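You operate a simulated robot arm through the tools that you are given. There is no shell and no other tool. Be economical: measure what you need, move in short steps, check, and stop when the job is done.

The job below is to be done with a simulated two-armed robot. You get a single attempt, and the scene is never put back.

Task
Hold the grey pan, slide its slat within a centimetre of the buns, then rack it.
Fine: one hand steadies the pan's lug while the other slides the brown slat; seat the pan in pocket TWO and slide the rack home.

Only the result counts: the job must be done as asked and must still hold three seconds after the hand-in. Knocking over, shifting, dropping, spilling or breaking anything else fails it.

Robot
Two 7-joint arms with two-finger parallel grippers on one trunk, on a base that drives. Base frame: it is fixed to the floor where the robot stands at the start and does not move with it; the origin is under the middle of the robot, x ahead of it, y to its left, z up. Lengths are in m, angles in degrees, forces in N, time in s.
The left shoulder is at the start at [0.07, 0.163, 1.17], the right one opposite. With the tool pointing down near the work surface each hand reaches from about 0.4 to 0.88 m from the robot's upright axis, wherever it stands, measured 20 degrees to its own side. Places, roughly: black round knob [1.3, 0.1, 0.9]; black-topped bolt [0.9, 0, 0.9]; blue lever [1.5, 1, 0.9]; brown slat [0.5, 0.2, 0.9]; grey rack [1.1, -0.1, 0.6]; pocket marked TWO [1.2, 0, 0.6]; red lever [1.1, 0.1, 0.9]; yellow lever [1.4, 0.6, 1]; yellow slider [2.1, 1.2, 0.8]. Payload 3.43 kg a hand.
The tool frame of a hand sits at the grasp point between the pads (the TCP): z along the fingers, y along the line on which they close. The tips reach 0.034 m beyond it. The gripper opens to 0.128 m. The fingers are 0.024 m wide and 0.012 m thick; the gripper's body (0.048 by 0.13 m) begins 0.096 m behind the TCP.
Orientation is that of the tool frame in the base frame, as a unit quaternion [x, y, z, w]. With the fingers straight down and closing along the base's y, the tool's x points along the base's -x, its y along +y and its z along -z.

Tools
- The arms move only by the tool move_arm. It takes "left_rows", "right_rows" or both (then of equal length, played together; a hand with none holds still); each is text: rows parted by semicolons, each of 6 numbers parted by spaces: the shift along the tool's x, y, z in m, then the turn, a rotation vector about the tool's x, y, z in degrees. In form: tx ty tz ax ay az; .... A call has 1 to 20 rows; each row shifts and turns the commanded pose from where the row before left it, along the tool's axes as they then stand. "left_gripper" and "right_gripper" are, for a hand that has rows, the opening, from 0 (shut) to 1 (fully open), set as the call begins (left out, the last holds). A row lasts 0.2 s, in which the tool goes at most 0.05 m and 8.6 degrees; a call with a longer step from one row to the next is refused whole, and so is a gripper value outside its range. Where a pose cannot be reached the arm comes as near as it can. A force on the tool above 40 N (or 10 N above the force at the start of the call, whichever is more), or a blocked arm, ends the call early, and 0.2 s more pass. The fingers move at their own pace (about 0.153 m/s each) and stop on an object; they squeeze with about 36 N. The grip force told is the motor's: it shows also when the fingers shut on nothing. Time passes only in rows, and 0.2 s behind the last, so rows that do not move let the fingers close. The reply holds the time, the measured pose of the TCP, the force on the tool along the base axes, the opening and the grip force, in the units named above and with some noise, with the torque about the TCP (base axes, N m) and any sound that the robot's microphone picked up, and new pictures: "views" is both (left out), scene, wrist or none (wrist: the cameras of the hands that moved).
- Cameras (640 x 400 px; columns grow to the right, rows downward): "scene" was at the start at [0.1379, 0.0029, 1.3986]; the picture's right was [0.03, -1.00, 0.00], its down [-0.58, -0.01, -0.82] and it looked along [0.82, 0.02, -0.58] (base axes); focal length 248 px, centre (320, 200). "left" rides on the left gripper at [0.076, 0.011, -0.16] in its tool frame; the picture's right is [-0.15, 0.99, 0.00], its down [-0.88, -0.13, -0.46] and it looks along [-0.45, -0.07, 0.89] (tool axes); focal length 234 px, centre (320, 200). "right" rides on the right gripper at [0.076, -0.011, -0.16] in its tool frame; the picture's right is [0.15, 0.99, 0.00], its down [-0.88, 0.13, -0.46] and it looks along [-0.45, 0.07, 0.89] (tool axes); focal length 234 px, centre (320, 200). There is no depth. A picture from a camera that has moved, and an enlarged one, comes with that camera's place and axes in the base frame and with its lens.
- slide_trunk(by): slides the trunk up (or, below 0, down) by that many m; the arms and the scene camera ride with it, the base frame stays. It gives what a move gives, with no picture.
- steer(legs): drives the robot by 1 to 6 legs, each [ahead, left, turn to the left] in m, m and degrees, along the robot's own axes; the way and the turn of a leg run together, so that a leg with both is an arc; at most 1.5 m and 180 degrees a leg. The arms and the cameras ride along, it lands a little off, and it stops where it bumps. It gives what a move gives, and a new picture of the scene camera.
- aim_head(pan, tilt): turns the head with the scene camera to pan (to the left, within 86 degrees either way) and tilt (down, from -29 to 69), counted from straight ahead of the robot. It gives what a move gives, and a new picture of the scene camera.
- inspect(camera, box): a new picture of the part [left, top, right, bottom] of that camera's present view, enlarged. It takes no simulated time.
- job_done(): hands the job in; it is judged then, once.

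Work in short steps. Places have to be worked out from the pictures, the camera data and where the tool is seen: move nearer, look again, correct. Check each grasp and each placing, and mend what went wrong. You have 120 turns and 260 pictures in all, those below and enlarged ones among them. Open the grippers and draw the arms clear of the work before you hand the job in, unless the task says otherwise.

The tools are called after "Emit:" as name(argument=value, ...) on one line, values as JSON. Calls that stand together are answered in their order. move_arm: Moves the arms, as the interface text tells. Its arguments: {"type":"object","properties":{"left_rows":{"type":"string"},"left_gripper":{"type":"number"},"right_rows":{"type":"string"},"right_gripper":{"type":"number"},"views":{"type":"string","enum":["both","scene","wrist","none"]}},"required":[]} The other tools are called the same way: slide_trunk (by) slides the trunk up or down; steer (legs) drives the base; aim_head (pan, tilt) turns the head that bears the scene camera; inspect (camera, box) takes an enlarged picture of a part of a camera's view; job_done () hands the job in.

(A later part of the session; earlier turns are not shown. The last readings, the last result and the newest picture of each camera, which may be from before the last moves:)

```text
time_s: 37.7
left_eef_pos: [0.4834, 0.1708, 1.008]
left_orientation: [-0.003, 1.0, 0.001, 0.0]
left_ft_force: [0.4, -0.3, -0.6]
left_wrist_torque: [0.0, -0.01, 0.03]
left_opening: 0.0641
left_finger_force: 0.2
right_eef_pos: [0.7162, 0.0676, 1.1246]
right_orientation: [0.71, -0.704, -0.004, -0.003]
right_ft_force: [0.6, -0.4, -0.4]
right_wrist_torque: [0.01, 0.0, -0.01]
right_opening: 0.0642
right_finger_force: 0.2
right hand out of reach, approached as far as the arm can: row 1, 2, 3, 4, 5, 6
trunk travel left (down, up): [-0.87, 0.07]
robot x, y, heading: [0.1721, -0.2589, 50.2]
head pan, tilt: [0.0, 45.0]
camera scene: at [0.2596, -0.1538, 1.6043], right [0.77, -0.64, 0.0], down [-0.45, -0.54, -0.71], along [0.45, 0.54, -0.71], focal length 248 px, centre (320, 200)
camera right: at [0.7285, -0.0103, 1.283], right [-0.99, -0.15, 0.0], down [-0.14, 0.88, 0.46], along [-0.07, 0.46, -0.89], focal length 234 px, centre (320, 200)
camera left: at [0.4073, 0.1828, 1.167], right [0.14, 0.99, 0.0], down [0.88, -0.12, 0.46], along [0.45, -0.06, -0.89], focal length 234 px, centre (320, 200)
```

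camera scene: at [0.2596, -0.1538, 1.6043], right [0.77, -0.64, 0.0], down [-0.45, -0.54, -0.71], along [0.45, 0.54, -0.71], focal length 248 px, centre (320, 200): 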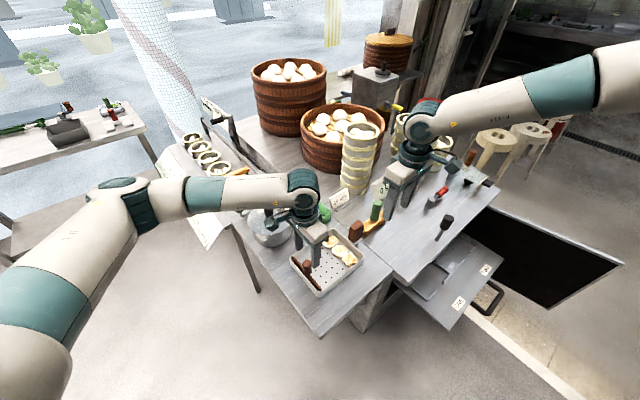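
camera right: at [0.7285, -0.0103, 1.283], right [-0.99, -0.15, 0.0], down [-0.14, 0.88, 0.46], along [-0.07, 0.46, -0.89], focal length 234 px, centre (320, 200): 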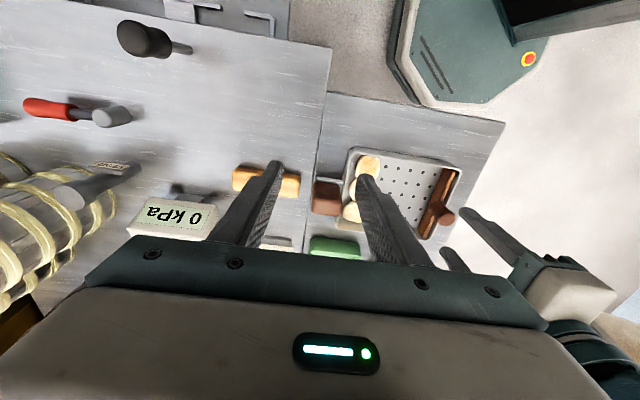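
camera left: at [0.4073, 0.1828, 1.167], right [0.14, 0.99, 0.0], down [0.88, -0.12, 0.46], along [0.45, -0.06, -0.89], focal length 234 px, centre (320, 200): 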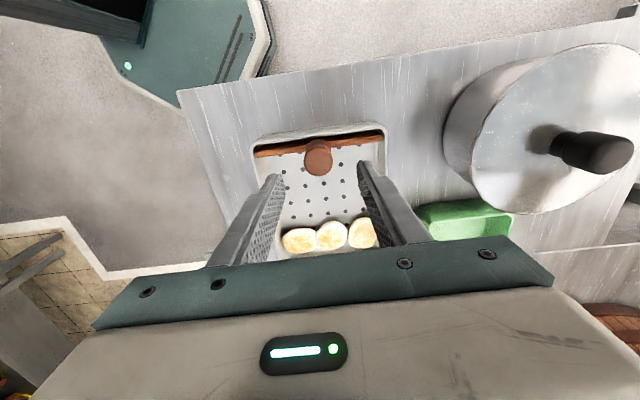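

The right arm seems to be limited in its inward direction. I lift the hands, bring the trunk back to about its starting height and shift the base left, so the lug lies on the right arm's comfortable side.

Emit:
move_arm(right_rows="0.03 0 -0.02 0 0 0;0.03 0 -0.03 0 0 0;0.03 0 -0.03 0 0 0;0 0 -0.03 0 0 0;0 0 -0.03 0 0 0;0 0 -0.03 0 0 0", left_rows="0 0 -0.04 0 0 0;0 0 -0.04 0 0 0;0 0 -0.04 0 0 0;0 0 -0.04 0 0 0;0 0 -0.04 0 0 0;0 0 -0.04 0 0 0", views="none")

Emit:
steer(legs=[[0.01, 0.115, 0]])

Emit:
slide_trunk(by=-0.16)

```text
time_s: 39.1
left_eef_pos: [0.4841, 0.1685, 1.2484]
left_orientation: [-0.004, 1.0, 0.001, 0.001]
left_ft_force: [-0.8, 0.7, -0.9]
left_wrist_torque: [0.02, -0.01, 0.0]
left_opening: 0.0638
left_finger_force: 0.0
right_eef_pos: [0.7165, -0.0266, 1.295]
right_orientation: [0.711, -0.704, -0.004, -0.003]
right_ft_force: [0.3, -0.2, -0.2]
right_wrist_torque: [0.02, -0.03, -0.02]
right_opening: 0.064
right_finger_force: 0.0
trunk travel left (down, up): [-0.87, 0.07]
robot x, y, heading: [0.18, -0.2551, 49.9]
head pan, tilt: [0.0, 45.0]
```

```text
time_s: 40.3
left_eef_pos: [0.4057, 0.2481, 1.2468]
left_orientation: [-0.002, 1.0, 0.002, 0.0]
left_ft_force: [-0.1, 0.5, -0.1]
left_wrist_torque: [0.02, 0.03, -0.04]
left_opening: 0.0641
left_finger_force: 0.1
right_eef_pos: [0.639, 0.0524, 1.2931]
right_orientation: [0.709, -0.705, -0.004, -0.002]
right_ft_force: [-0.5, 0.0, 0.0]
right_wrist_torque: [0.04, -0.01, -0.03]
right_opening: 0.0638
right_finger_force: 0.0
trunk travel left (down, up): [-0.87, 0.07]
robot x, y, heading: [0.0955, -0.1741, 50.2]
head pan, tilt: [0.0, 45.0]
camera scene: at [0.181, -0.0756, 1.6043], right [0.77, -0.64, 0.0], down [-0.46, -0.54, -0.71], along [0.45, 0.54, -0.71], focal length 248 px, centre (320, 200)
```

scene: 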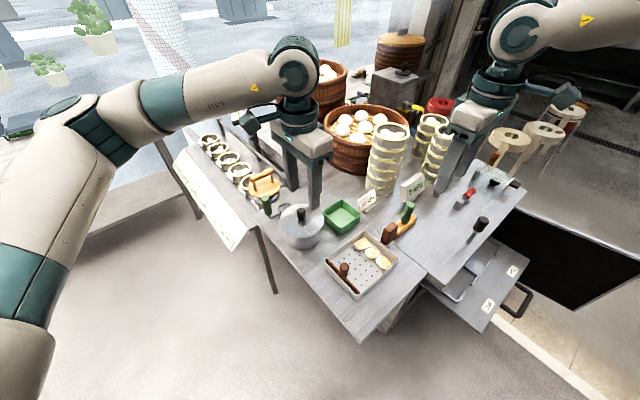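

```text
time_s: 42.1
left_eef_pos: [0.4034, 0.2509, 1.087]
left_orientation: [-0.003, 1.0, 0.001, 0.001]
left_ft_force: [1.0, 0.1, -0.4]
left_wrist_torque: [0.03, -0.02, 0.0]
left_opening: 0.0642
left_finger_force: 0.0
right_eef_pos: [0.6361, 0.0551, 1.1337]
right_orientation: [0.709, -0.705, -0.004, -0.002]
right_ft_force: [0.2, 0.4, -0.5]
right_wrist_torque: [-0.05, -0.04, 0.01]
right_opening: 0.0639
right_finger_force: 0.0
trunk travel left (down, up): [-0.71, 0.23]
robot x, y, heading: [0.0977, -0.1741, 50.1]
head pan, tilt: [0.0, 45.0]
```

Emit:
move_arm(right_rows="-0.028 -0.0135 0.0 0 0 0;-0.028 -0.0135 0 0 0 0;-0.028 -0.0135 0.02 0 0 0;-0.03 -0.0135 0.04 0 0 0;0 0 0.04 0 0 0", left_rows="-0.02 -0.02 0 0 0 0;-0.02 -0.02 0 0 0 0;-0.02 -0.02 0 0 0 0;-0.02 -0.021 0.02 0 0 0;0 0 0.03 0 0 0")

```text
refused: row 4 steps farther than a row can; nothing moved
```

Emit:
move_arm(right_rows="-0.028 -0.0135 0.0 0 0 0;-0.028 -0.0135 0 0 0 0;-0.028 -0.0135 0.03 0 0 0;-0.03 -0.0135 0.03 0 0 0;0 0 0.04 0 0 0", left_rows="-0.02 -0.02 0 0 0 0;-0.02 -0.02 0 0 0 0;-0.02 -0.02 0 0 0 0;-0.02 -0.021 0.02 0 0 0;0 0 0.03 0 0 0")

```text
time_s: 43.3
left_eef_pos: [0.4849, 0.1708, 1.0389]
left_orientation: [-0.004, 1.0, 0.0, 0.001]
left_ft_force: [-0.4, -0.3, 0.3]
left_wrist_torque: [0.01, -0.02, 0.04]
left_opening: 0.0637
left_finger_force: 0.0
right_eef_pos: [0.6886, 0.172, 1.0349]
right_orientation: [0.709, -0.705, -0.004, -0.002]
right_ft_force: [-0.4, -0.5, -0.1]
right_wrist_torque: [0.01, 0.01, -0.03]
right_opening: 0.0637
right_finger_force: 0.1
trunk travel left (down, up): [-0.71, 0.23]
robot x, y, heading: [0.0914, -0.1769, 50.1]
head pan, tilt: [0.0, 45.0]
camera scene: at [0.178, -0.0722, 1.4444], right [0.77, -0.64, 0.0], down [-0.45, -0.54, -0.71], along [0.45, 0.54, -0.71], focal length 248 px, centre (320, 200)
camera right: at [0.7014, 0.0945, 1.1933], right [-0.99, -0.15, 0.0], down [-0.14, 0.88, 0.46], along [-0.07, 0.46, -0.89], focal length 234 px, centre (320, 200)
camera left: at [0.408, 0.183, 1.1986], right [0.14, 0.99, 0.0], down [0.88, -0.13, 0.46], along [0.45, -0.06, -0.89], focal length 234 px, centre (320, 200)
```

scene: 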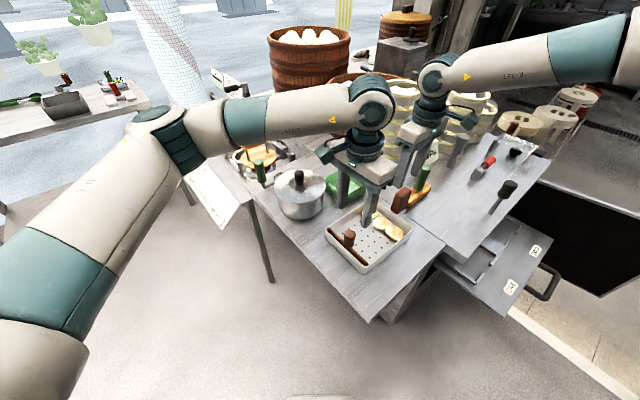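
right: 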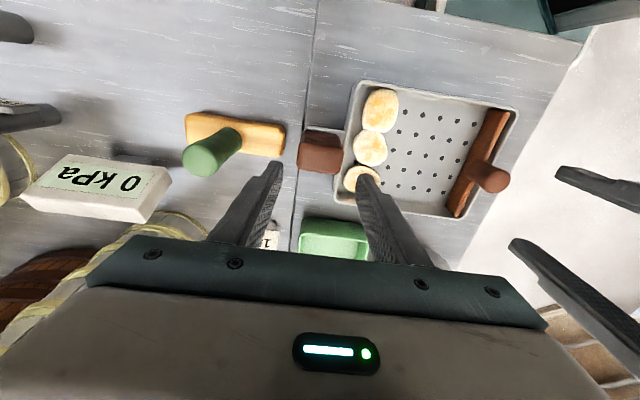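
left: 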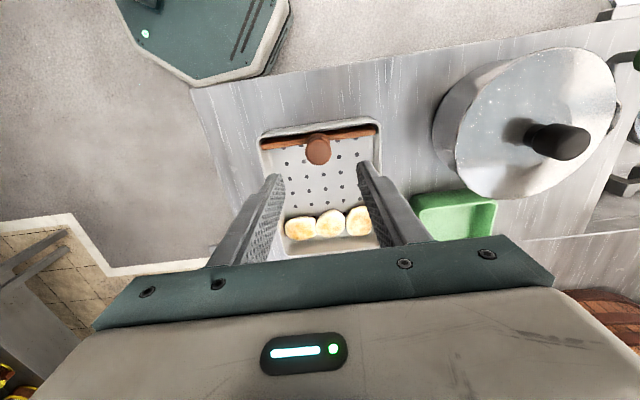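

Both are in reach now. I check the lug against the fingers before descending.

Emit:
inspect(camera="right", box=[230, 100, 390, 200])

Emit:
inspect(camera="scene", box=[320, 150, 480, 270])

```text
4.00 times, centred on (310, 150) of right
camera zoom: at [0.7014, 0.0945, 1.1933], right [-0.99, -0.15, 0.0], down [-0.14, 0.88, 0.46], along [-0.07, 0.46, -0.89], focal length 937 px, centre (360, 400)
```

zoom: 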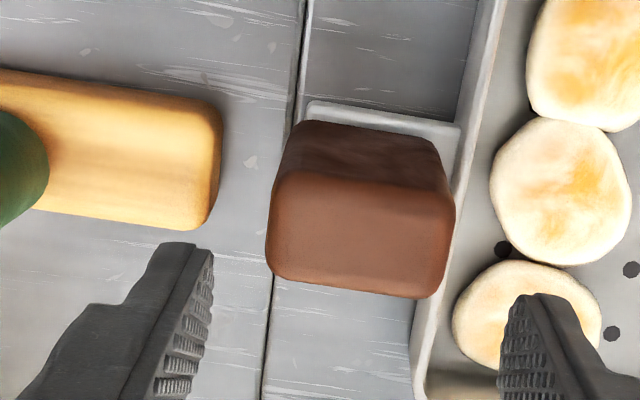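

```text
3.33 times, centred on (400, 210) of scene
camera zoom: at [0.178, -0.0722, 1.4444], right [0.77, -0.64, 0.0], down [-0.45, -0.54, -0.71], along [0.45, 0.54, -0.71], focal length 826 px, centre (53, 167)
```

zoom: 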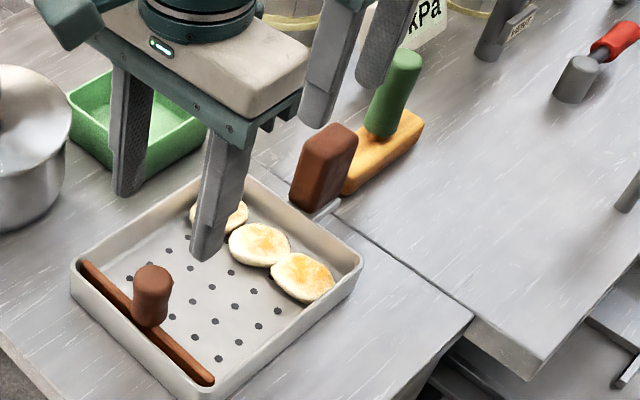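

Emit:
move_arm(right_rows="0.003 -0.001 0.03 0 0 0;0 0 0.03 0 0 0;0 0 0.02 0 0 0;0 0 0.013 0 0 0", left_rows="0 0 0.03 0 0 0;0 -0.001 0.03 0 0 0;0 0 0.03 0 0 0;0 0 0.013 0 0 0", right_gripper=0.46)

```text
time_s: 44.3
left_eef_pos: [0.4857, 0.1705, 0.9342]
left_orientation: [-0.003, 1.0, 0.001, 0.0]
left_ft_force: [-0.4, 0.5, -0.4]
left_wrist_torque: [-0.03, 0.0, 0.03]
left_opening: 0.0637
left_finger_force: 0.1
right_eef_pos: [0.6917, 0.1505, 0.9511]
right_orientation: [0.71, -0.705, -0.004, -0.003]
right_ft_force: [0.0, 0.6, 0.6]
right_wrist_torque: [-0.01, 0.01, -0.01]
right_opening: 0.0589
right_finger_force: 0.1
right hand out of reach, approached as far as the arm can: row 2, 3, 4
trunk travel left (down, up): [-0.71, 0.23]
robot x, y, heading: [0.0944, -0.1754, 50.2]
head pan, tilt: [0.0, 45.0]
camera scene: at [0.1792, -0.0726, 1.4442], right [0.77, -0.64, 0.0], down [-0.45, -0.54, -0.71], along [0.45, 0.54, -0.71], focal length 248 px, centre (320, 200)
camera right: at [0.7043, 0.0724, 1.1087], right [-0.99, -0.15, 0.0], down [-0.14, 0.87, 0.47], along [-0.07, 0.46, -0.88], focal length 234 px, centre (320, 200)
camera left: at [0.4093, 0.1822, 1.0947], right [0.14, 0.99, 0.0], down [0.88, -0.13, 0.46], along [0.45, -0.06, -0.89], focal length 234 px, centre (320, 200)
```

scene: 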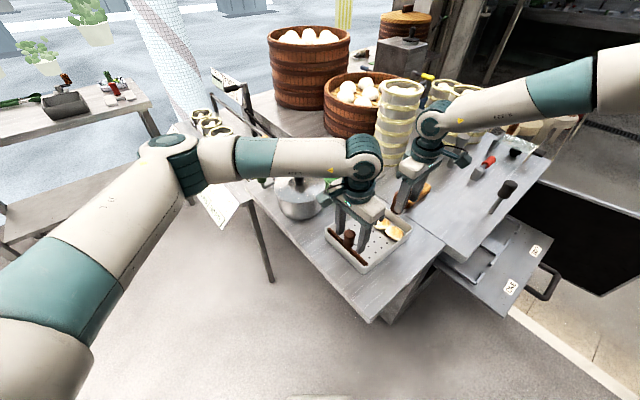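
right: 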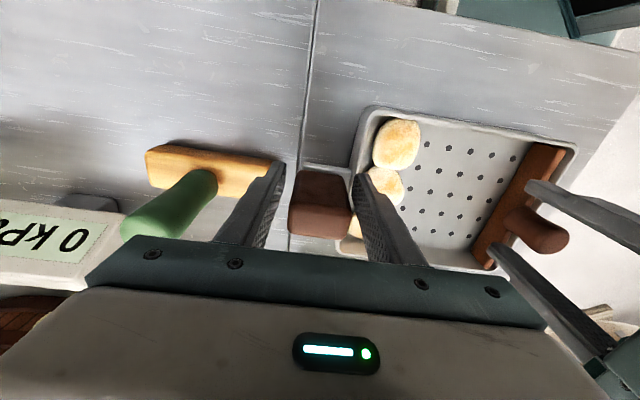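
left: 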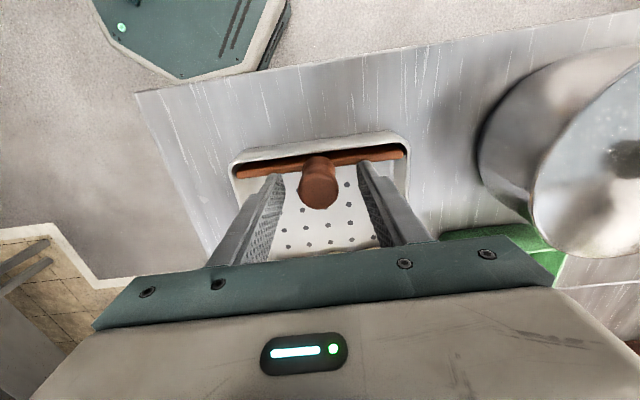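

Right descent fell short in y (0.1505 against 0.169), because a lower hand relative to the shoulder reduces reach. I lift both hands, lower the trunk 0.08, and descend again.

Emit:
move_arm(right_rows="0 0 -0.04 0 0 0;0 0 -0.04 0 0 0;-0.02 0.002 0 0 0 0", left_rows="0 0 -0.04 0 0 0;0 0 -0.04 0 0 0;0 0 0 0 0 0", views="none")

Emit:
slide_trunk(by=-0.06)

```text
time_s: 45.1
left_eef_pos: [0.4852, 0.1698, 1.0153]
left_orientation: [-0.003, 1.0, -0.002, -0.001]
left_ft_force: [-0.2, 0.2, -0.3]
left_wrist_torque: [-0.03, 0.04, 0.02]
left_opening: 0.0641
left_finger_force: 0.0
right_eef_pos: [0.6902, 0.1702, 1.0301]
right_orientation: [0.71, -0.704, -0.003, -0.001]
right_ft_force: [0.8, 0.8, -0.4]
right_wrist_torque: [-0.03, 0.02, 0.0]
right_opening: 0.0589
right_finger_force: 0.0
trunk travel left (down, up): [-0.71, 0.23]
robot x, y, heading: [0.0973, -0.1753, 49.9]
head pan, tilt: [0.0, 45.0]
```

```text
time_s: 46.1
left_eef_pos: [0.4845, 0.1684, 0.9554]
left_orientation: [-0.002, 1.0, 0.0, 0.001]
left_ft_force: [0.8, -0.1, -0.4]
left_wrist_torque: [0.01, -0.01, 0.03]
left_opening: 0.064
left_finger_force: 0.0
right_eef_pos: [0.6893, 0.1682, 0.9711]
right_orientation: [0.709, -0.705, -0.004, -0.002]
right_ft_force: [0.6, -0.3, -0.6]
right_wrist_torque: [0.0, 0.01, 0.04]
right_opening: 0.059
right_finger_force: 0.0
trunk travel left (down, up): [-0.65, 0.29]
robot x, y, heading: [0.0934, -0.1745, 50.0]
head pan, tilt: [0.0, 45.0]
```

Right is now directly over the lug; I lower both hands the rest of the way and check.

Emit:
move_arm(right_rows="0 0 0.015 0 0 0;0 -0.001 0.014 0 0 0", left_rows="0 0 0.01 0 0 0;0 0 0.01 0 0 0", views="wrist")

```text
time_s: 46.7
left_eef_pos: [0.4838, 0.1691, 0.9346]
left_orientation: [-0.002, 1.0, 0.001, 0.0]
left_ft_force: [-0.9, 0.2, 0.4]
left_wrist_torque: [0.02, 0.0, -0.01]
left_opening: 0.0642
left_finger_force: 0.2
right_eef_pos: [0.6899, 0.1691, 0.9418]
right_orientation: [0.71, -0.704, -0.003, -0.002]
right_ft_force: [-0.2, -0.3, 1.3]
right_wrist_torque: [0.01, -0.03, -0.02]
right_opening: 0.0591
right_finger_force: 0.0
trunk travel left (down, up): [-0.65, 0.29]
robot x, y, heading: [0.0922, -0.1743, 50.0]
head pan, tilt: [0.0, 45.0]
camera right: at [0.7026, 0.0919, 1.1007], right [-0.99, -0.15, 0.0], down [-0.14, 0.88, 0.46], along [-0.07, 0.46, -0.89], focal length 234 px, centre (320, 200)
camera left: at [0.4085, 0.1814, 1.0951], right [0.14, 0.99, 0.0], down [0.88, -0.13, 0.46], along [0.45, -0.06, -0.89], focal length 234 px, centre (320, 200)
```

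right: 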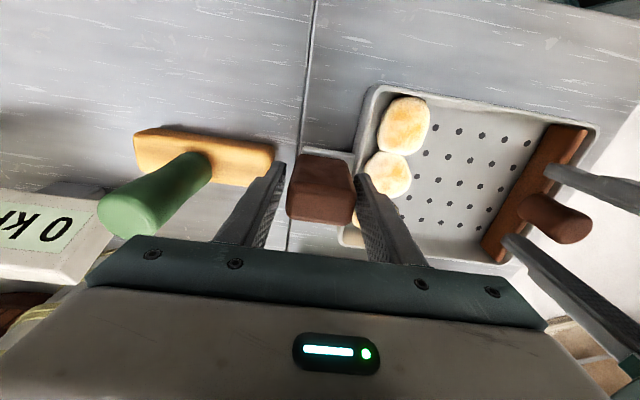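
left: 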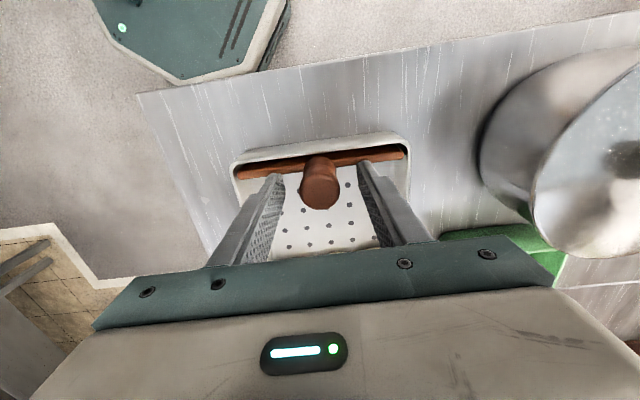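

Alignment is good on both; I close the right gripper on the lug first.

Emit:
move_arm(right_rows="0 0 0 0 0 0;0 0 0 0 0 0;0 0 0 0 0 0", right_gripper=0, views="wrist")

Emit:
move_arm(left_rows="0 0 0 0 0 0;0 0 0 0 0 0;0 0 0 0 0 0", left_gripper=0, views="wrist")

```text
time_s: 47.5
left_eef_pos: [0.4846, 0.1684, 0.9358]
left_orientation: [-0.003, 1.0, 0.001, 0.001]
left_ft_force: [-0.2, -0.4, -0.8]
left_wrist_torque: [0.0, 0.03, -0.02]
left_opening: 0.0639
left_finger_force: 0.1
right_eef_pos: [0.6904, 0.1687, 0.9431]
right_orientation: [0.71, -0.704, -0.003, -0.002]
right_ft_force: [0.0, -0.2, 0.2]
right_wrist_torque: [0.1, -0.35, -0.02]
right_opening: 0.0478
right_finger_force: 35.8
trunk travel left (down, up): [-0.65, 0.29]
robot x, y, heading: [0.0942, -0.1737, 50.1]
head pan, tilt: [0.0, 45.0]
camera right: at [0.7026, 0.0918, 1.1009], right [-0.99, -0.15, 0.0], down [-0.14, 0.88, 0.46], along [-0.07, 0.46, -0.89], focal length 234 px, centre (320, 200)
```

right: 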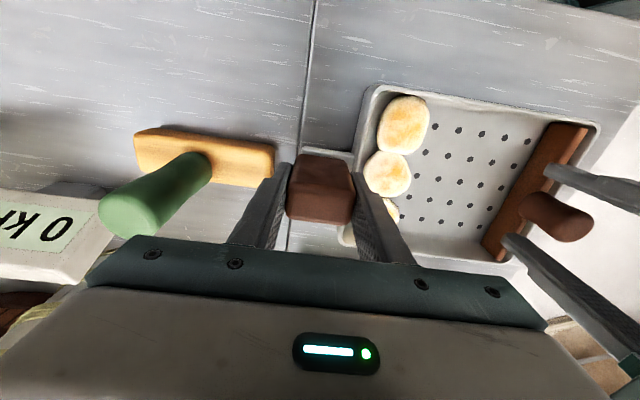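

```text
time_s: 48.3
left_eef_pos: [0.4831, 0.1694, 0.9352]
left_orientation: [-0.002, 1.0, 0.0, 0.002]
left_ft_force: [-0.3, -6.0, 1.2]
left_wrist_torque: [0.58, -0.09, -0.1]
left_opening: 0.0275
left_finger_force: 36.1
right_eef_pos: [0.6892, 0.1694, 0.9432]
right_orientation: [0.709, -0.705, -0.004, -0.003]
right_ft_force: [0.5, 6.4, -1.7]
right_wrist_torque: [-0.57, -0.33, -1.14]
right_opening: 0.0478
right_finger_force: 35.6
trunk travel left (down, up): [-0.65, 0.29]
robot x, y, heading: [0.0932, -0.1736, 50.2]
head pan, tilt: [0.0, 45.0]
camera left: at [0.4085, 0.1813, 1.095], right [0.14, 0.99, 0.0], down [0.88, -0.13, 0.46], along [0.45, -0.06, -0.89], focal length 234 px, centre (320, 200)
```

left: 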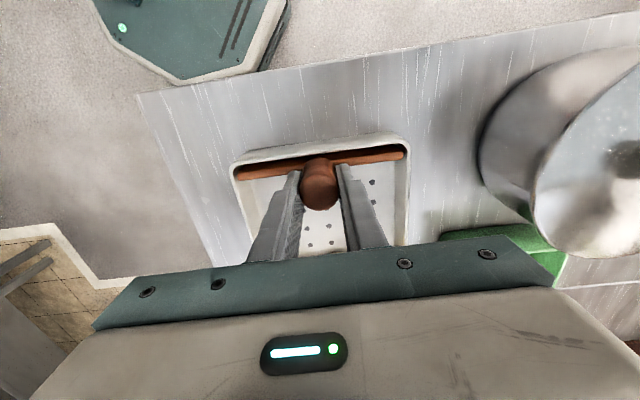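

Both are gripped (lug 48 mm, knob 27.5 mm). I slide the slat 6.5 cm toward the buns, with the right hand holding, then measure the gap.

Emit:
move_arm(left_rows="-0.01 -0.001 0 0 0 0;-0.012 0 0 0 0 0;-0.012 0 0 0 0 0;-0.012 0 0 0 0 0;-0.012 0 0 0 0 0;-0.007 0 0 0 0 0", views="both")

Emit:
inspect(camera="right", box=[320, 80, 640, 280])

```text
time_s: 49.7
left_eef_pos: [0.55, 0.1679, 0.9347]
left_orientation: [-0.003, 1.0, 0.001, 0.001]
left_ft_force: [-2.5, -2.4, 2.0]
left_wrist_torque: [-0.76, 0.08, 0.06]
left_opening: 0.0278
left_finger_force: 35.9
right_eef_pos: [0.6907, 0.1684, 0.942]
right_orientation: [0.709, -0.705, -0.004, -0.003]
right_ft_force: [3.5, 0.5, -0.5]
right_wrist_torque: [0.64, -0.65, -0.29]
right_opening: 0.0478
right_finger_force: 36.3
trunk travel left (down, up): [-0.65, 0.29]
robot x, y, heading: [0.0964, -0.1743, 50.1]
head pan, tilt: [0.0, 45.0]
camera scene: at [0.179, -0.073, 1.3842], right [0.77, -0.64, 0.0], down [-0.45, -0.54, -0.71], along [0.45, 0.54, -0.71], focal length 248 px, centre (320, 200)
camera left: at [0.4743, 0.1805, 1.095], right [0.14, 0.99, 0.0], down [0.88, -0.13, 0.46], along [0.45, -0.06, -0.89], focal length 234 px, centre (320, 200)
```

scene: 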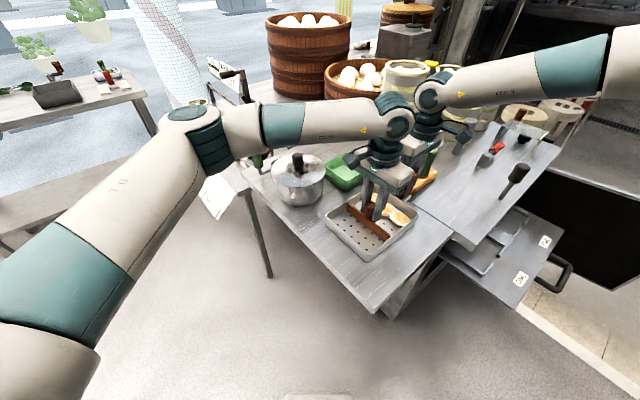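
left: 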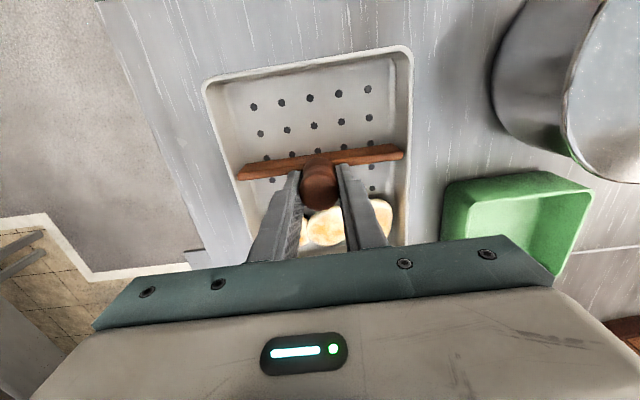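

```text
2.00 times, centred on (480, 180) of right
camera zoom: at [0.7027, 0.0919, 1.101], right [-0.99, -0.15, 0.0], down [-0.14, 0.88, 0.46], along [-0.07, 0.46, -0.89], focal length 468 px, centre (0, 240)
```

zoom: 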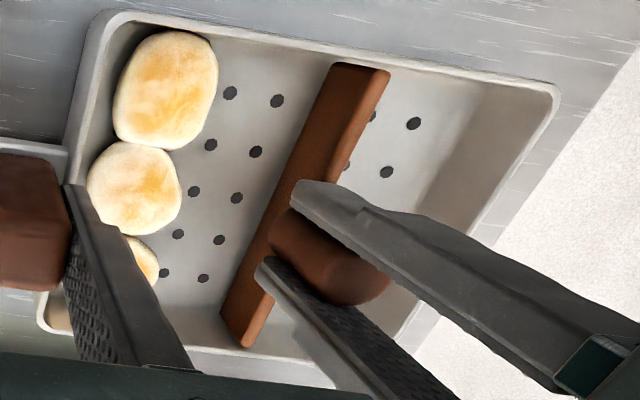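

Emit:
inspect(camera="left", box=[200, 40, 420, 250])

Emit:
inspect(camera="scene", box=[310, 170, 440, 270])

```text
1.90 times, centred on (310, 145) of left
camera zoom: at [0.4743, 0.1805, 1.095], right [0.14, 0.99, 0.0], down [0.88, -0.13, 0.46], along [0.45, -0.06, -0.89], focal length 446 px, centre (339, 305)
```

zoom: 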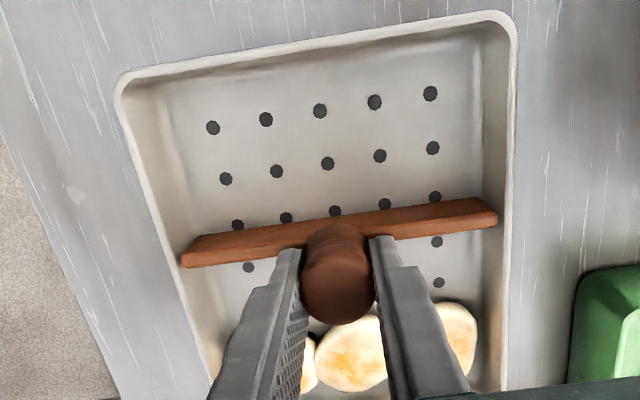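

```text
4.00 times, centred on (375, 220) of scene
camera zoom: at [0.179, -0.073, 1.3842], right [0.77, -0.64, 0.0], down [-0.45, -0.54, -0.71], along [0.45, 0.54, -0.71], focal length 991 px, centre (100, 120)
```

zoom: 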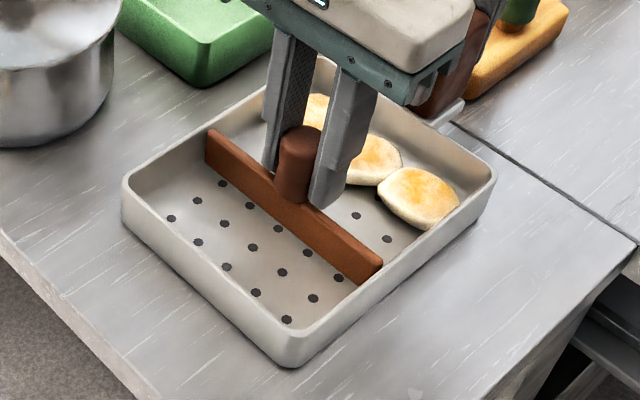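

The slat face is about 4 cm from the buns by the hole grid (pitch about 24 mm). I slide another 2.2 cm and measure again.

Emit:
move_arm(left_rows="-0.011 0 0 0 0 0;-0.011 0 0 0 0 0", views="none")

Emit:
inspect(camera="right", box=[320, 80, 640, 280])

Emit:
inspect(camera="scene", box=[330, 170, 430, 250])

```text
time_s: 50.3
left_eef_pos: [0.5732, 0.1681, 0.9356]
left_orientation: [-0.002, 1.0, 0.001, 0.0]
left_ft_force: [-2.7, -2.8, 0.2]
left_wrist_torque: [-0.55, 0.11, 0.07]
left_opening: 0.0278
left_finger_force: 35.8
right_eef_pos: [0.6903, 0.1676, 0.9428]
right_orientation: [0.709, -0.705, -0.003, -0.003]
right_ft_force: [3.5, 2.7, 0.1]
right_wrist_torque: [0.64, -0.27, -0.38]
right_opening: 0.0475
right_finger_force: 36.1
trunk travel left (down, up): [-0.65, 0.29]
robot x, y, heading: [0.0924, -0.1803, 50.3]
head pan, tilt: [0.0, 45.0]
```

```text
2.00 times, centred on (480, 180) of right
camera zoom: at [0.7029, 0.0919, 1.1011], right [-0.99, -0.15, 0.0], down [-0.14, 0.88, 0.46], along [-0.07, 0.46, -0.89], focal length 468 px, centre (0, 240)
```

zoom: 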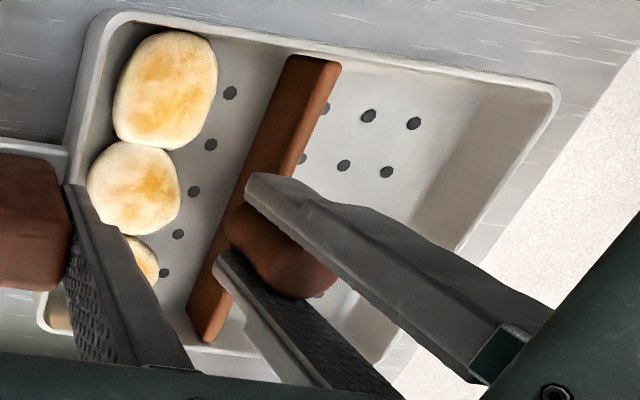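

```text
5.00 times, centred on (380, 210) of scene
camera zoom: at [0.1793, -0.073, 1.3842], right [0.77, -0.64, 0.0], down [-0.45, -0.54, -0.71], along [0.45, 0.54, -0.71], focal length 1238 px, centre (20, 150)
```

zoom: 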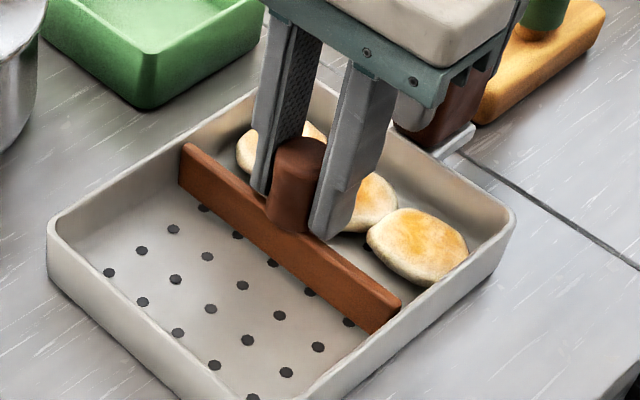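

Emit:
move_arm(left_rows="-0.008 0 0 0 0 0", views="none")

Emit:
inspect(camera="left", box=[200, 60, 420, 250])

Emit:
inspect(camera="right", box=[340, 80, 500, 260])

```text
time_s: 50.7
left_eef_pos: [0.5803, 0.1689, 0.9363]
left_orientation: [-0.003, 1.0, 0.001, 0.0]
left_ft_force: [-1.9, -5.7, -1.7]
left_wrist_torque: [0.63, 0.38, 0.04]
left_opening: 0.0278
left_finger_force: 35.8
right_eef_pos: [0.6898, 0.1678, 0.9421]
right_orientation: [0.709, -0.705, -0.004, -0.004]
right_ft_force: [2.9, 5.5, 1.5]
right_wrist_torque: [-0.61, -0.14, -0.6]
right_opening: 0.0476
right_finger_force: 36.6
trunk travel left (down, up): [-0.65, 0.29]
robot x, y, heading: [0.0923, -0.1744, 50.4]
head pan, tilt: [0.0, 45.0]
```

```text
2.11 times, centred on (310, 155) of left
camera zoom: at [0.5045, 0.1804, 1.0952], right [0.14, 0.99, 0.0], down [0.88, -0.13, 0.46], along [0.45, -0.06, -0.89], focal length 493 px, centre (341, 295)
```

zoom: 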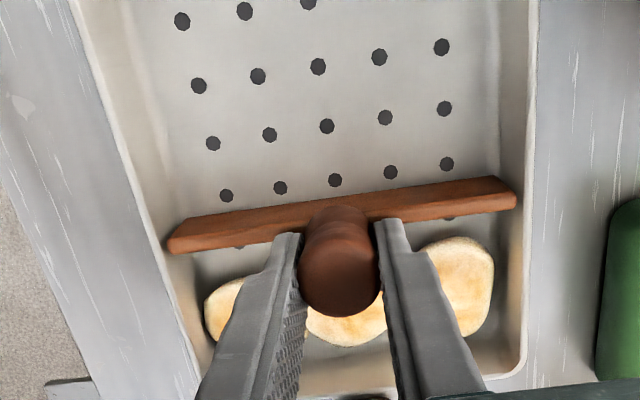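

```text
2.22 times, centred on (420, 170) of right
camera zoom: at [0.7032, 0.0917, 1.101], right [-0.99, -0.15, 0.0], down [-0.14, 0.88, 0.46], along [-0.07, 0.46, -0.89], focal length 520 px, centre (98, 267)
```

zoom: 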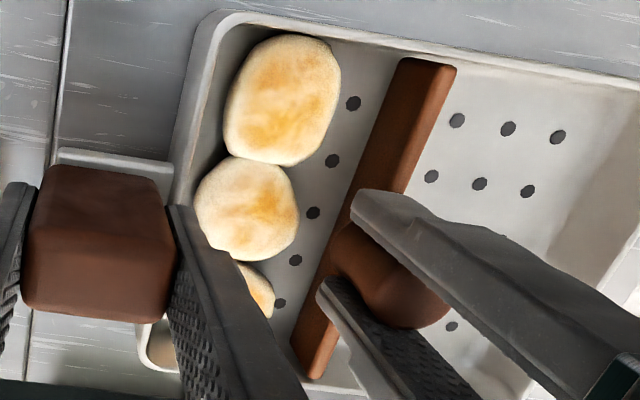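

The gap is now about 16–20 mm by both views. I move 9 mm more.

Emit:
move_arm(left_rows="-0.009 0 0 0 0 0", views="none")

Emit:
inspect(camera="left", box=[200, 60, 420, 250])

Emit:
inspect(camera="right", box=[340, 80, 500, 260])

```text
time_s: 51.1
left_eef_pos: [0.5862, 0.1677, 0.9363]
left_orientation: [-0.001, 1.0, 0.001, -0.001]
left_ft_force: [-2.7, 1.0, 0.6]
left_wrist_torque: [-0.35, -0.58, -0.17]
left_opening: 0.0277
left_finger_force: 36.0
right_eef_pos: [0.6967, 0.1658, 0.9424]
right_orientation: [-0.706, 0.708, 0.003, 0.004]
right_ft_force: [4.1, 0.4, 1.2]
right_wrist_torque: [0.16, 1.13, 0.03]
right_opening: 0.0478
right_finger_force: 36.2
trunk travel left (down, up): [-0.65, 0.29]
robot x, y, heading: [0.097, -0.1711, 50.2]
head pan, tilt: [0.0, 45.0]
stopped in row 1 (left hand): the force on the tool passed its limit at 51 N (the readings are from after the stop); the commanded pose is now the measured one
```

```text
2.11 times, centred on (310, 155) of left
camera zoom: at [0.5104, 0.18, 1.0954], right [0.15, 0.99, 0.0], down [0.88, -0.13, 0.45], along [0.45, -0.06, -0.89], focal length 493 px, centre (341, 295)
```

zoom: 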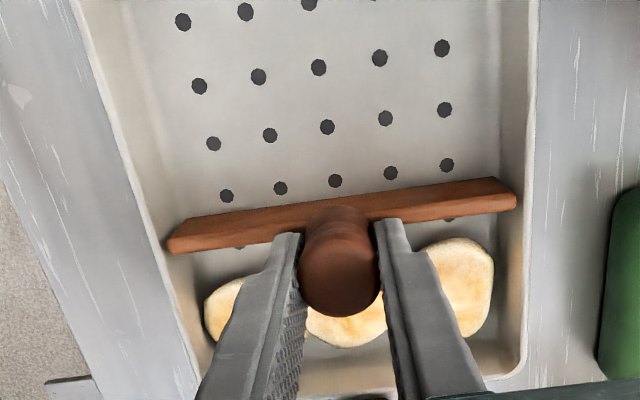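

```text
2.22 times, centred on (420, 170) of right
camera zoom: at [0.7071, 0.09, 1.1012], right [-0.99, -0.14, 0.0], down [-0.13, 0.88, 0.46], along [-0.06, 0.46, -0.89], focal length 520 px, centre (98, 267)
```

zoom: 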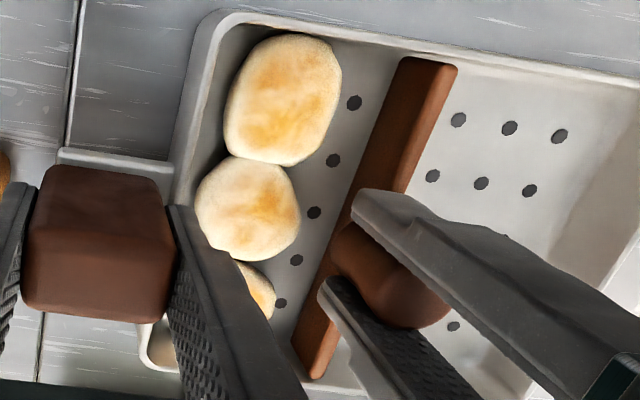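

The slat stopped moving relative to the pan, and both hands shifted 6 mm together. I check whether the two hands are touching.

Emit:
inspect(camera="scene", box=[340, 70, 480, 250])

Emit:
inspect(camera="right", box=[380, 200, 640, 400])

```text
2.22 times, centred on (410, 160) of scene
camera zoom: at [0.1793, -0.0734, 1.3843], right [0.77, -0.64, 0.0], down [-0.45, -0.54, -0.71], along [0.45, 0.54, -0.71], focal length 550 px, centre (120, 289)
```

zoom: 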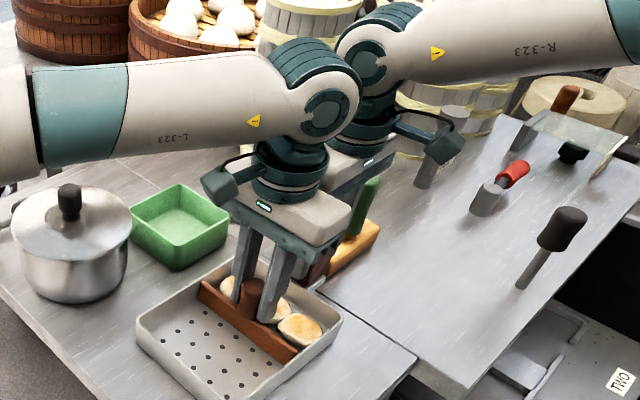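

```text
2.00 times, centred on (510, 300) of right
camera zoom: at [0.7071, 0.09, 1.1012], right [-0.99, -0.14, 0.0], down [-0.13, 0.88, 0.46], along [-0.06, 0.46, -0.89], focal length 468 px, centre (-60, 0)
```

zoom: 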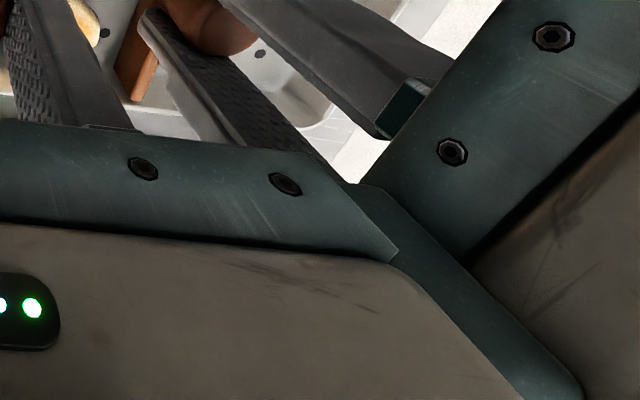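

The hands are indeed touching; the pan shifted 6 mm as one with its contents, which does no harm. I release the knob, rise, lean the left hand back by 21°, and look before regripping.

Emit:
move_arm(left_rows="0 0 0 0 0 0;0 0 0 0 0 0;0.005 0 -0.035 0 0 0;0 0 -0.035 0 0 0;0 0 0 0 -7 0;0 0 0 0 -7 0;0 0 0 0 -7 0", left_gripper=0.45, views="wrist")

Emit:
inspect(camera="right", box=[340, 80, 500, 260])

```text
time_s: 52.7
left_eef_pos: [0.5808, 0.168, 1.0068]
left_orientation: [0.0, 0.983, 0.0, 0.182]
left_ft_force: [-0.4, -0.1, 1.0]
left_wrist_torque: [-0.03, 0.0, -0.01]
left_opening: 0.0575
left_finger_force: 0.1
right_eef_pos: [0.6955, 0.1685, 0.943]
right_orientation: [-0.707, 0.707, 0.002, 0.005]
right_ft_force: [-0.1, -0.8, 0.2]
right_wrist_torque: [-0.3, 0.36, 0.23]
right_opening: 0.0477
right_finger_force: 36.0
trunk travel left (down, up): [-0.65, 0.29]
robot x, y, heading: [0.0937, -0.1771, 50.5]
head pan, tilt: [0.0, 45.0]
camera left: at [0.452, 0.181, 1.1281], right [0.14, 0.99, 0.05], down [0.66, -0.13, 0.74], along [0.74, -0.06, -0.67], focal length 234 px, centre (320, 200)
```

left: 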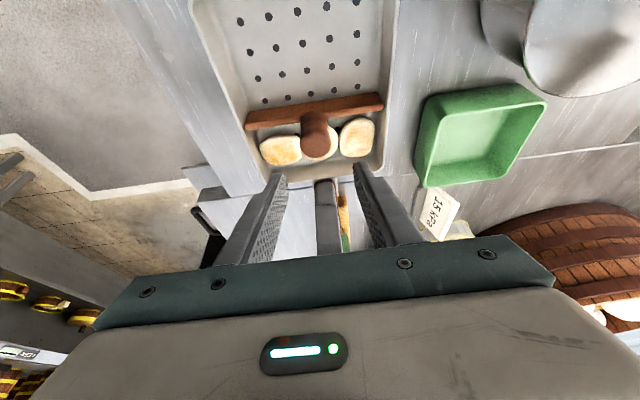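

```text
2.22 times, centred on (420, 170) of right
camera zoom: at [0.7058, 0.0908, 1.1015], right [-0.99, -0.14, -0.01], down [-0.13, 0.88, 0.46], along [-0.06, 0.46, -0.89], focal length 520 px, centre (98, 267)
```

zoom: 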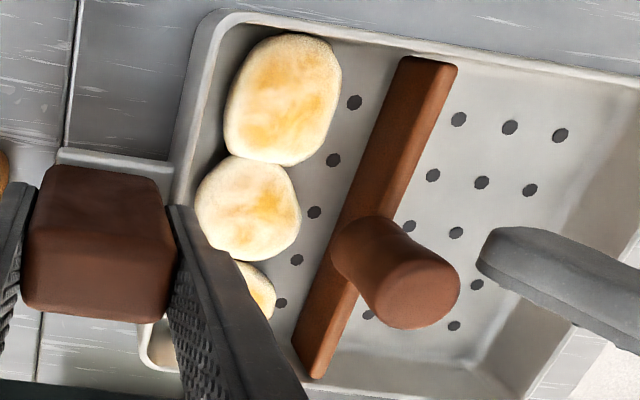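

The left hand is clear with its lean. I descend vertically over the knob and regrip.

Emit:
move_arm(left_rows="0.0072 0 0.0226 0 0 0;0.0072 0 0.0226 0 0 0;0.0072 0 0.0225 0 0 0", left_gripper=0.45, views="wrist")

Emit:
move_arm(left_rows="0 0 0 0 0 0;0 0 0 0 0 0;0 0 0 0 0 0", left_gripper=0, views="wrist")

Emit:
inspect(camera="right", box=[340, 80, 500, 260])

```text
time_s: 53.5
left_eef_pos: [0.5852, 0.1693, 0.9333]
left_orientation: [-0.002, 0.983, 0.001, 0.182]
left_ft_force: [-0.6, -0.3, 0.1]
left_wrist_torque: [-0.01, 0.06, -0.02]
left_opening: 0.0576
left_finger_force: 0.2
right_eef_pos: [0.6947, 0.1684, 0.9435]
right_orientation: [-0.706, 0.708, 0.001, 0.004]
right_ft_force: [0.0, 0.1, -0.5]
right_wrist_torque: [-0.33, 0.53, 0.1]
right_opening: 0.0479
right_finger_force: 36.0
trunk travel left (down, up): [-0.65, 0.29]
robot x, y, heading: [0.097, -0.1766, 50.0]
head pan, tilt: [0.0, 45.0]
camera left: at [0.4574, 0.1809, 1.0561], right [0.14, 0.99, 0.05], down [0.66, -0.13, 0.74], along [0.74, -0.06, -0.67], focal length 234 px, centre (320, 200)
```

left: 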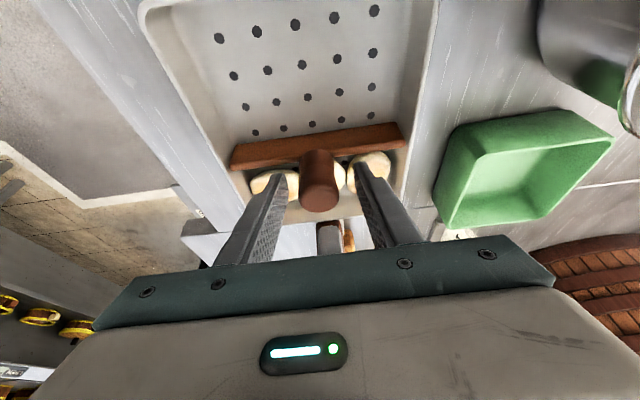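

```text
time_s: 54.3
left_eef_pos: [0.5844, 0.168, 0.9336]
left_orientation: [0.0, 0.983, 0.001, 0.182]
left_ft_force: [-0.1, -5.2, -0.1]
left_wrist_torque: [0.64, -0.15, -0.02]
left_opening: 0.0275
left_finger_force: 35.8
right_eef_pos: [0.6958, 0.1676, 0.942]
right_orientation: [-0.707, 0.707, 0.002, 0.004]
right_ft_force: [-0.5, 4.3, 0.3]
right_wrist_torque: [-0.74, 0.44, -0.45]
right_opening: 0.048
right_finger_force: 36.1
trunk travel left (down, up): [-0.65, 0.29]
robot x, y, heading: [0.0946, -0.175, 50.2]
head pan, tilt: [0.0, 45.0]
camera left: at [0.4574, 0.1806, 1.0562], right [0.14, 0.99, 0.05], down [0.66, -0.13, 0.74], along [0.74, -0.07, -0.67], focal length 234 px, centre (320, 200)
```

left: 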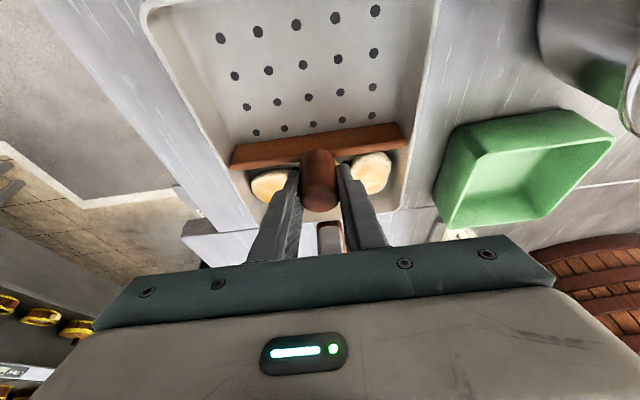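

```text
2.22 times, centred on (420, 170) of right
camera zoom: at [0.7064, 0.0907, 1.1013], right [-0.99, -0.14, 0.0], down [-0.13, 0.88, 0.46], along [-0.06, 0.46, -0.89], focal length 520 px, centre (98, 267)
```

zoom: 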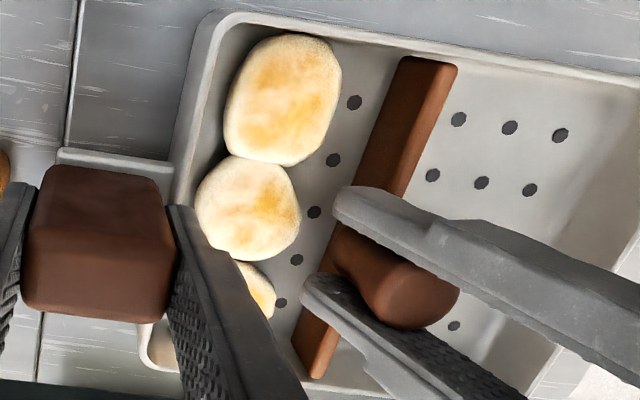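

Regripped. I slide 9 mm more in +x and re-measure.

Emit:
move_arm(left_rows="-0.0042 0 0.0016 0 0 0;-0.0042 0 0.0016 0 0 0", views="none")

Emit:
inspect(camera="right", box=[340, 80, 500, 260])

Emit:
inspect(camera="left", box=[200, 60, 420, 250])

Emit:
inspect(camera="scene", box=[340, 180, 430, 250])

```text
time_s: 54.9
left_eef_pos: [0.5948, 0.1682, 0.9332]
left_orientation: [0.001, 0.984, 0.0, 0.18]
left_ft_force: [-2.6, -5.0, -2.6]
left_wrist_torque: [0.64, -0.21, 0.0]
left_opening: 0.0277
left_finger_force: 35.8
right_eef_pos: [0.696, 0.1676, 0.9423]
right_orientation: [-0.707, 0.708, 0.002, 0.005]
right_ft_force: [2.7, 5.0, 2.0]
right_wrist_torque: [-0.58, 0.47, -0.49]
right_opening: 0.0479
right_finger_force: 36.1
trunk travel left (down, up): [-0.65, 0.29]
robot x, y, heading: [0.0964, -0.1746, 50.1]
head pan, tilt: [0.0, 45.0]
```

```text
2.22 times, centred on (420, 170) of right
camera zoom: at [0.7068, 0.0906, 1.1014], right [-0.99, -0.14, 0.0], down [-0.13, 0.88, 0.46], along [-0.06, 0.46, -0.89], focal length 520 px, centre (98, 267)
```

zoom: 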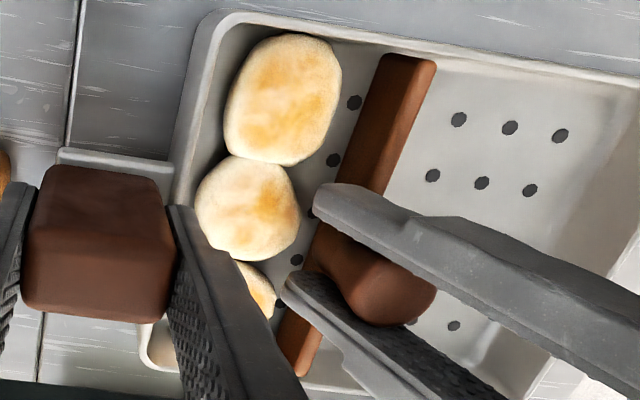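

```text
2.11 times, centred on (310, 155) of left
camera zoom: at [0.4663, 0.1806, 1.0565], right [0.14, 0.99, 0.05], down [0.66, -0.13, 0.74], along [0.74, -0.07, -0.67], focal length 493 px, centre (341, 295)
```

zoom: 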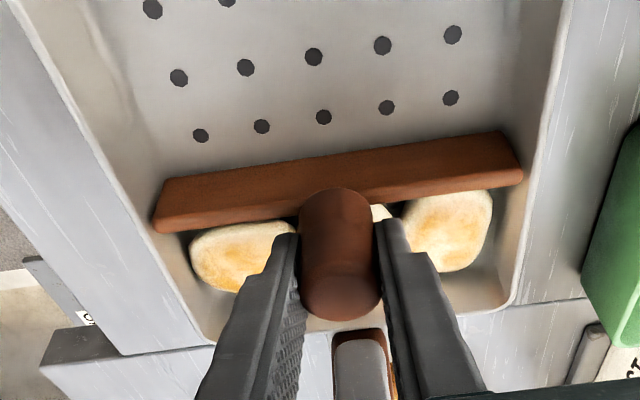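

```text
5.71 times, centred on (385, 215) of scene
camera zoom: at [0.1791, -0.0729, 1.3842], right [0.77, -0.64, 0.0], down [-0.45, -0.54, -0.71], along [0.45, 0.54, -0.71], focal length 1415 px, centre (-51, 114)
```

zoom: 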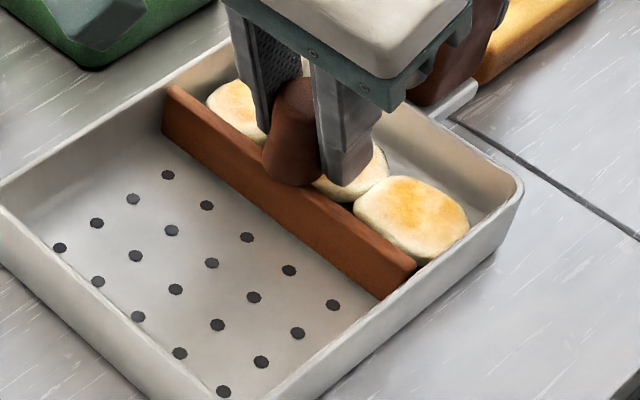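

By the hole grid the slat face is about 11 mm from the nearest bun. I move 6.5 mm more so all are within a centimetre without contact.

Emit:
move_arm(left_rows="-0.003 0 0.0012 0 0 0;-0.003 0 0.0012 0 0 0", views="none")

Emit:
inspect(camera="right", box=[340, 80, 500, 260])

Emit:
inspect(camera="scene", box=[350, 180, 430, 240])

```text
time_s: 55.5
left_eef_pos: [0.5998, 0.1683, 0.934]
left_orientation: [-0.001, 0.984, 0.0, 0.18]
left_ft_force: [-3.5, -5.4, -5.0]
left_wrist_torque: [0.56, 0.18, 0.06]
left_opening: 0.0277
left_finger_force: 35.6
right_eef_pos: [0.6954, 0.1679, 0.9425]
right_orientation: [-0.706, 0.708, 0.002, 0.005]
right_ft_force: [3.3, 4.8, 6.2]
right_wrist_torque: [-0.53, 0.37, -0.56]
right_opening: 0.0479
right_finger_force: 35.6
trunk travel left (down, up): [-0.65, 0.29]
robot x, y, heading: [0.0935, -0.1723, 49.9]
head pan, tilt: [0.0, 45.0]
```

```text
2.22 times, centred on (420, 170) of right
camera zoom: at [0.7066, 0.0907, 1.1015], right [-0.99, -0.14, 0.0], down [-0.13, 0.88, 0.46], along [-0.06, 0.46, -0.89], focal length 520 px, centre (98, 267)
```

zoom: 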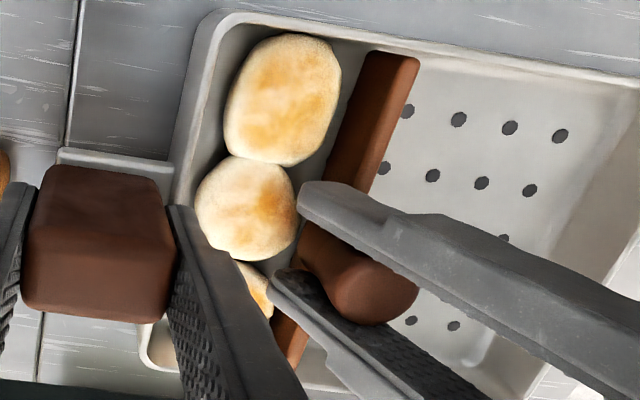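

```text
6.67 times, centred on (390, 210) of scene
camera zoom: at [0.1791, -0.0728, 1.3842], right [0.77, -0.64, 0.0], down [-0.45, -0.54, -0.71], along [0.45, 0.54, -0.71], focal length 1651 px, centre (-147, 133)
```

zoom: 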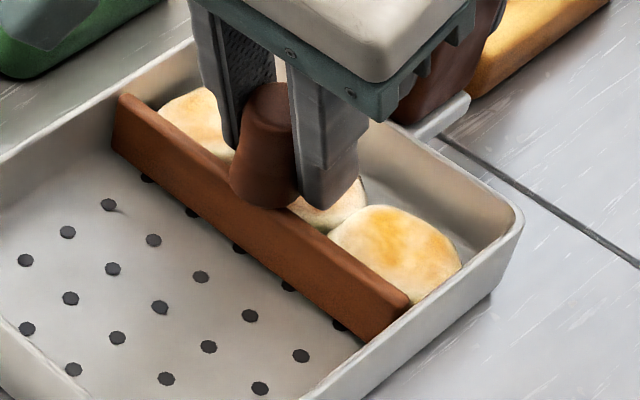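

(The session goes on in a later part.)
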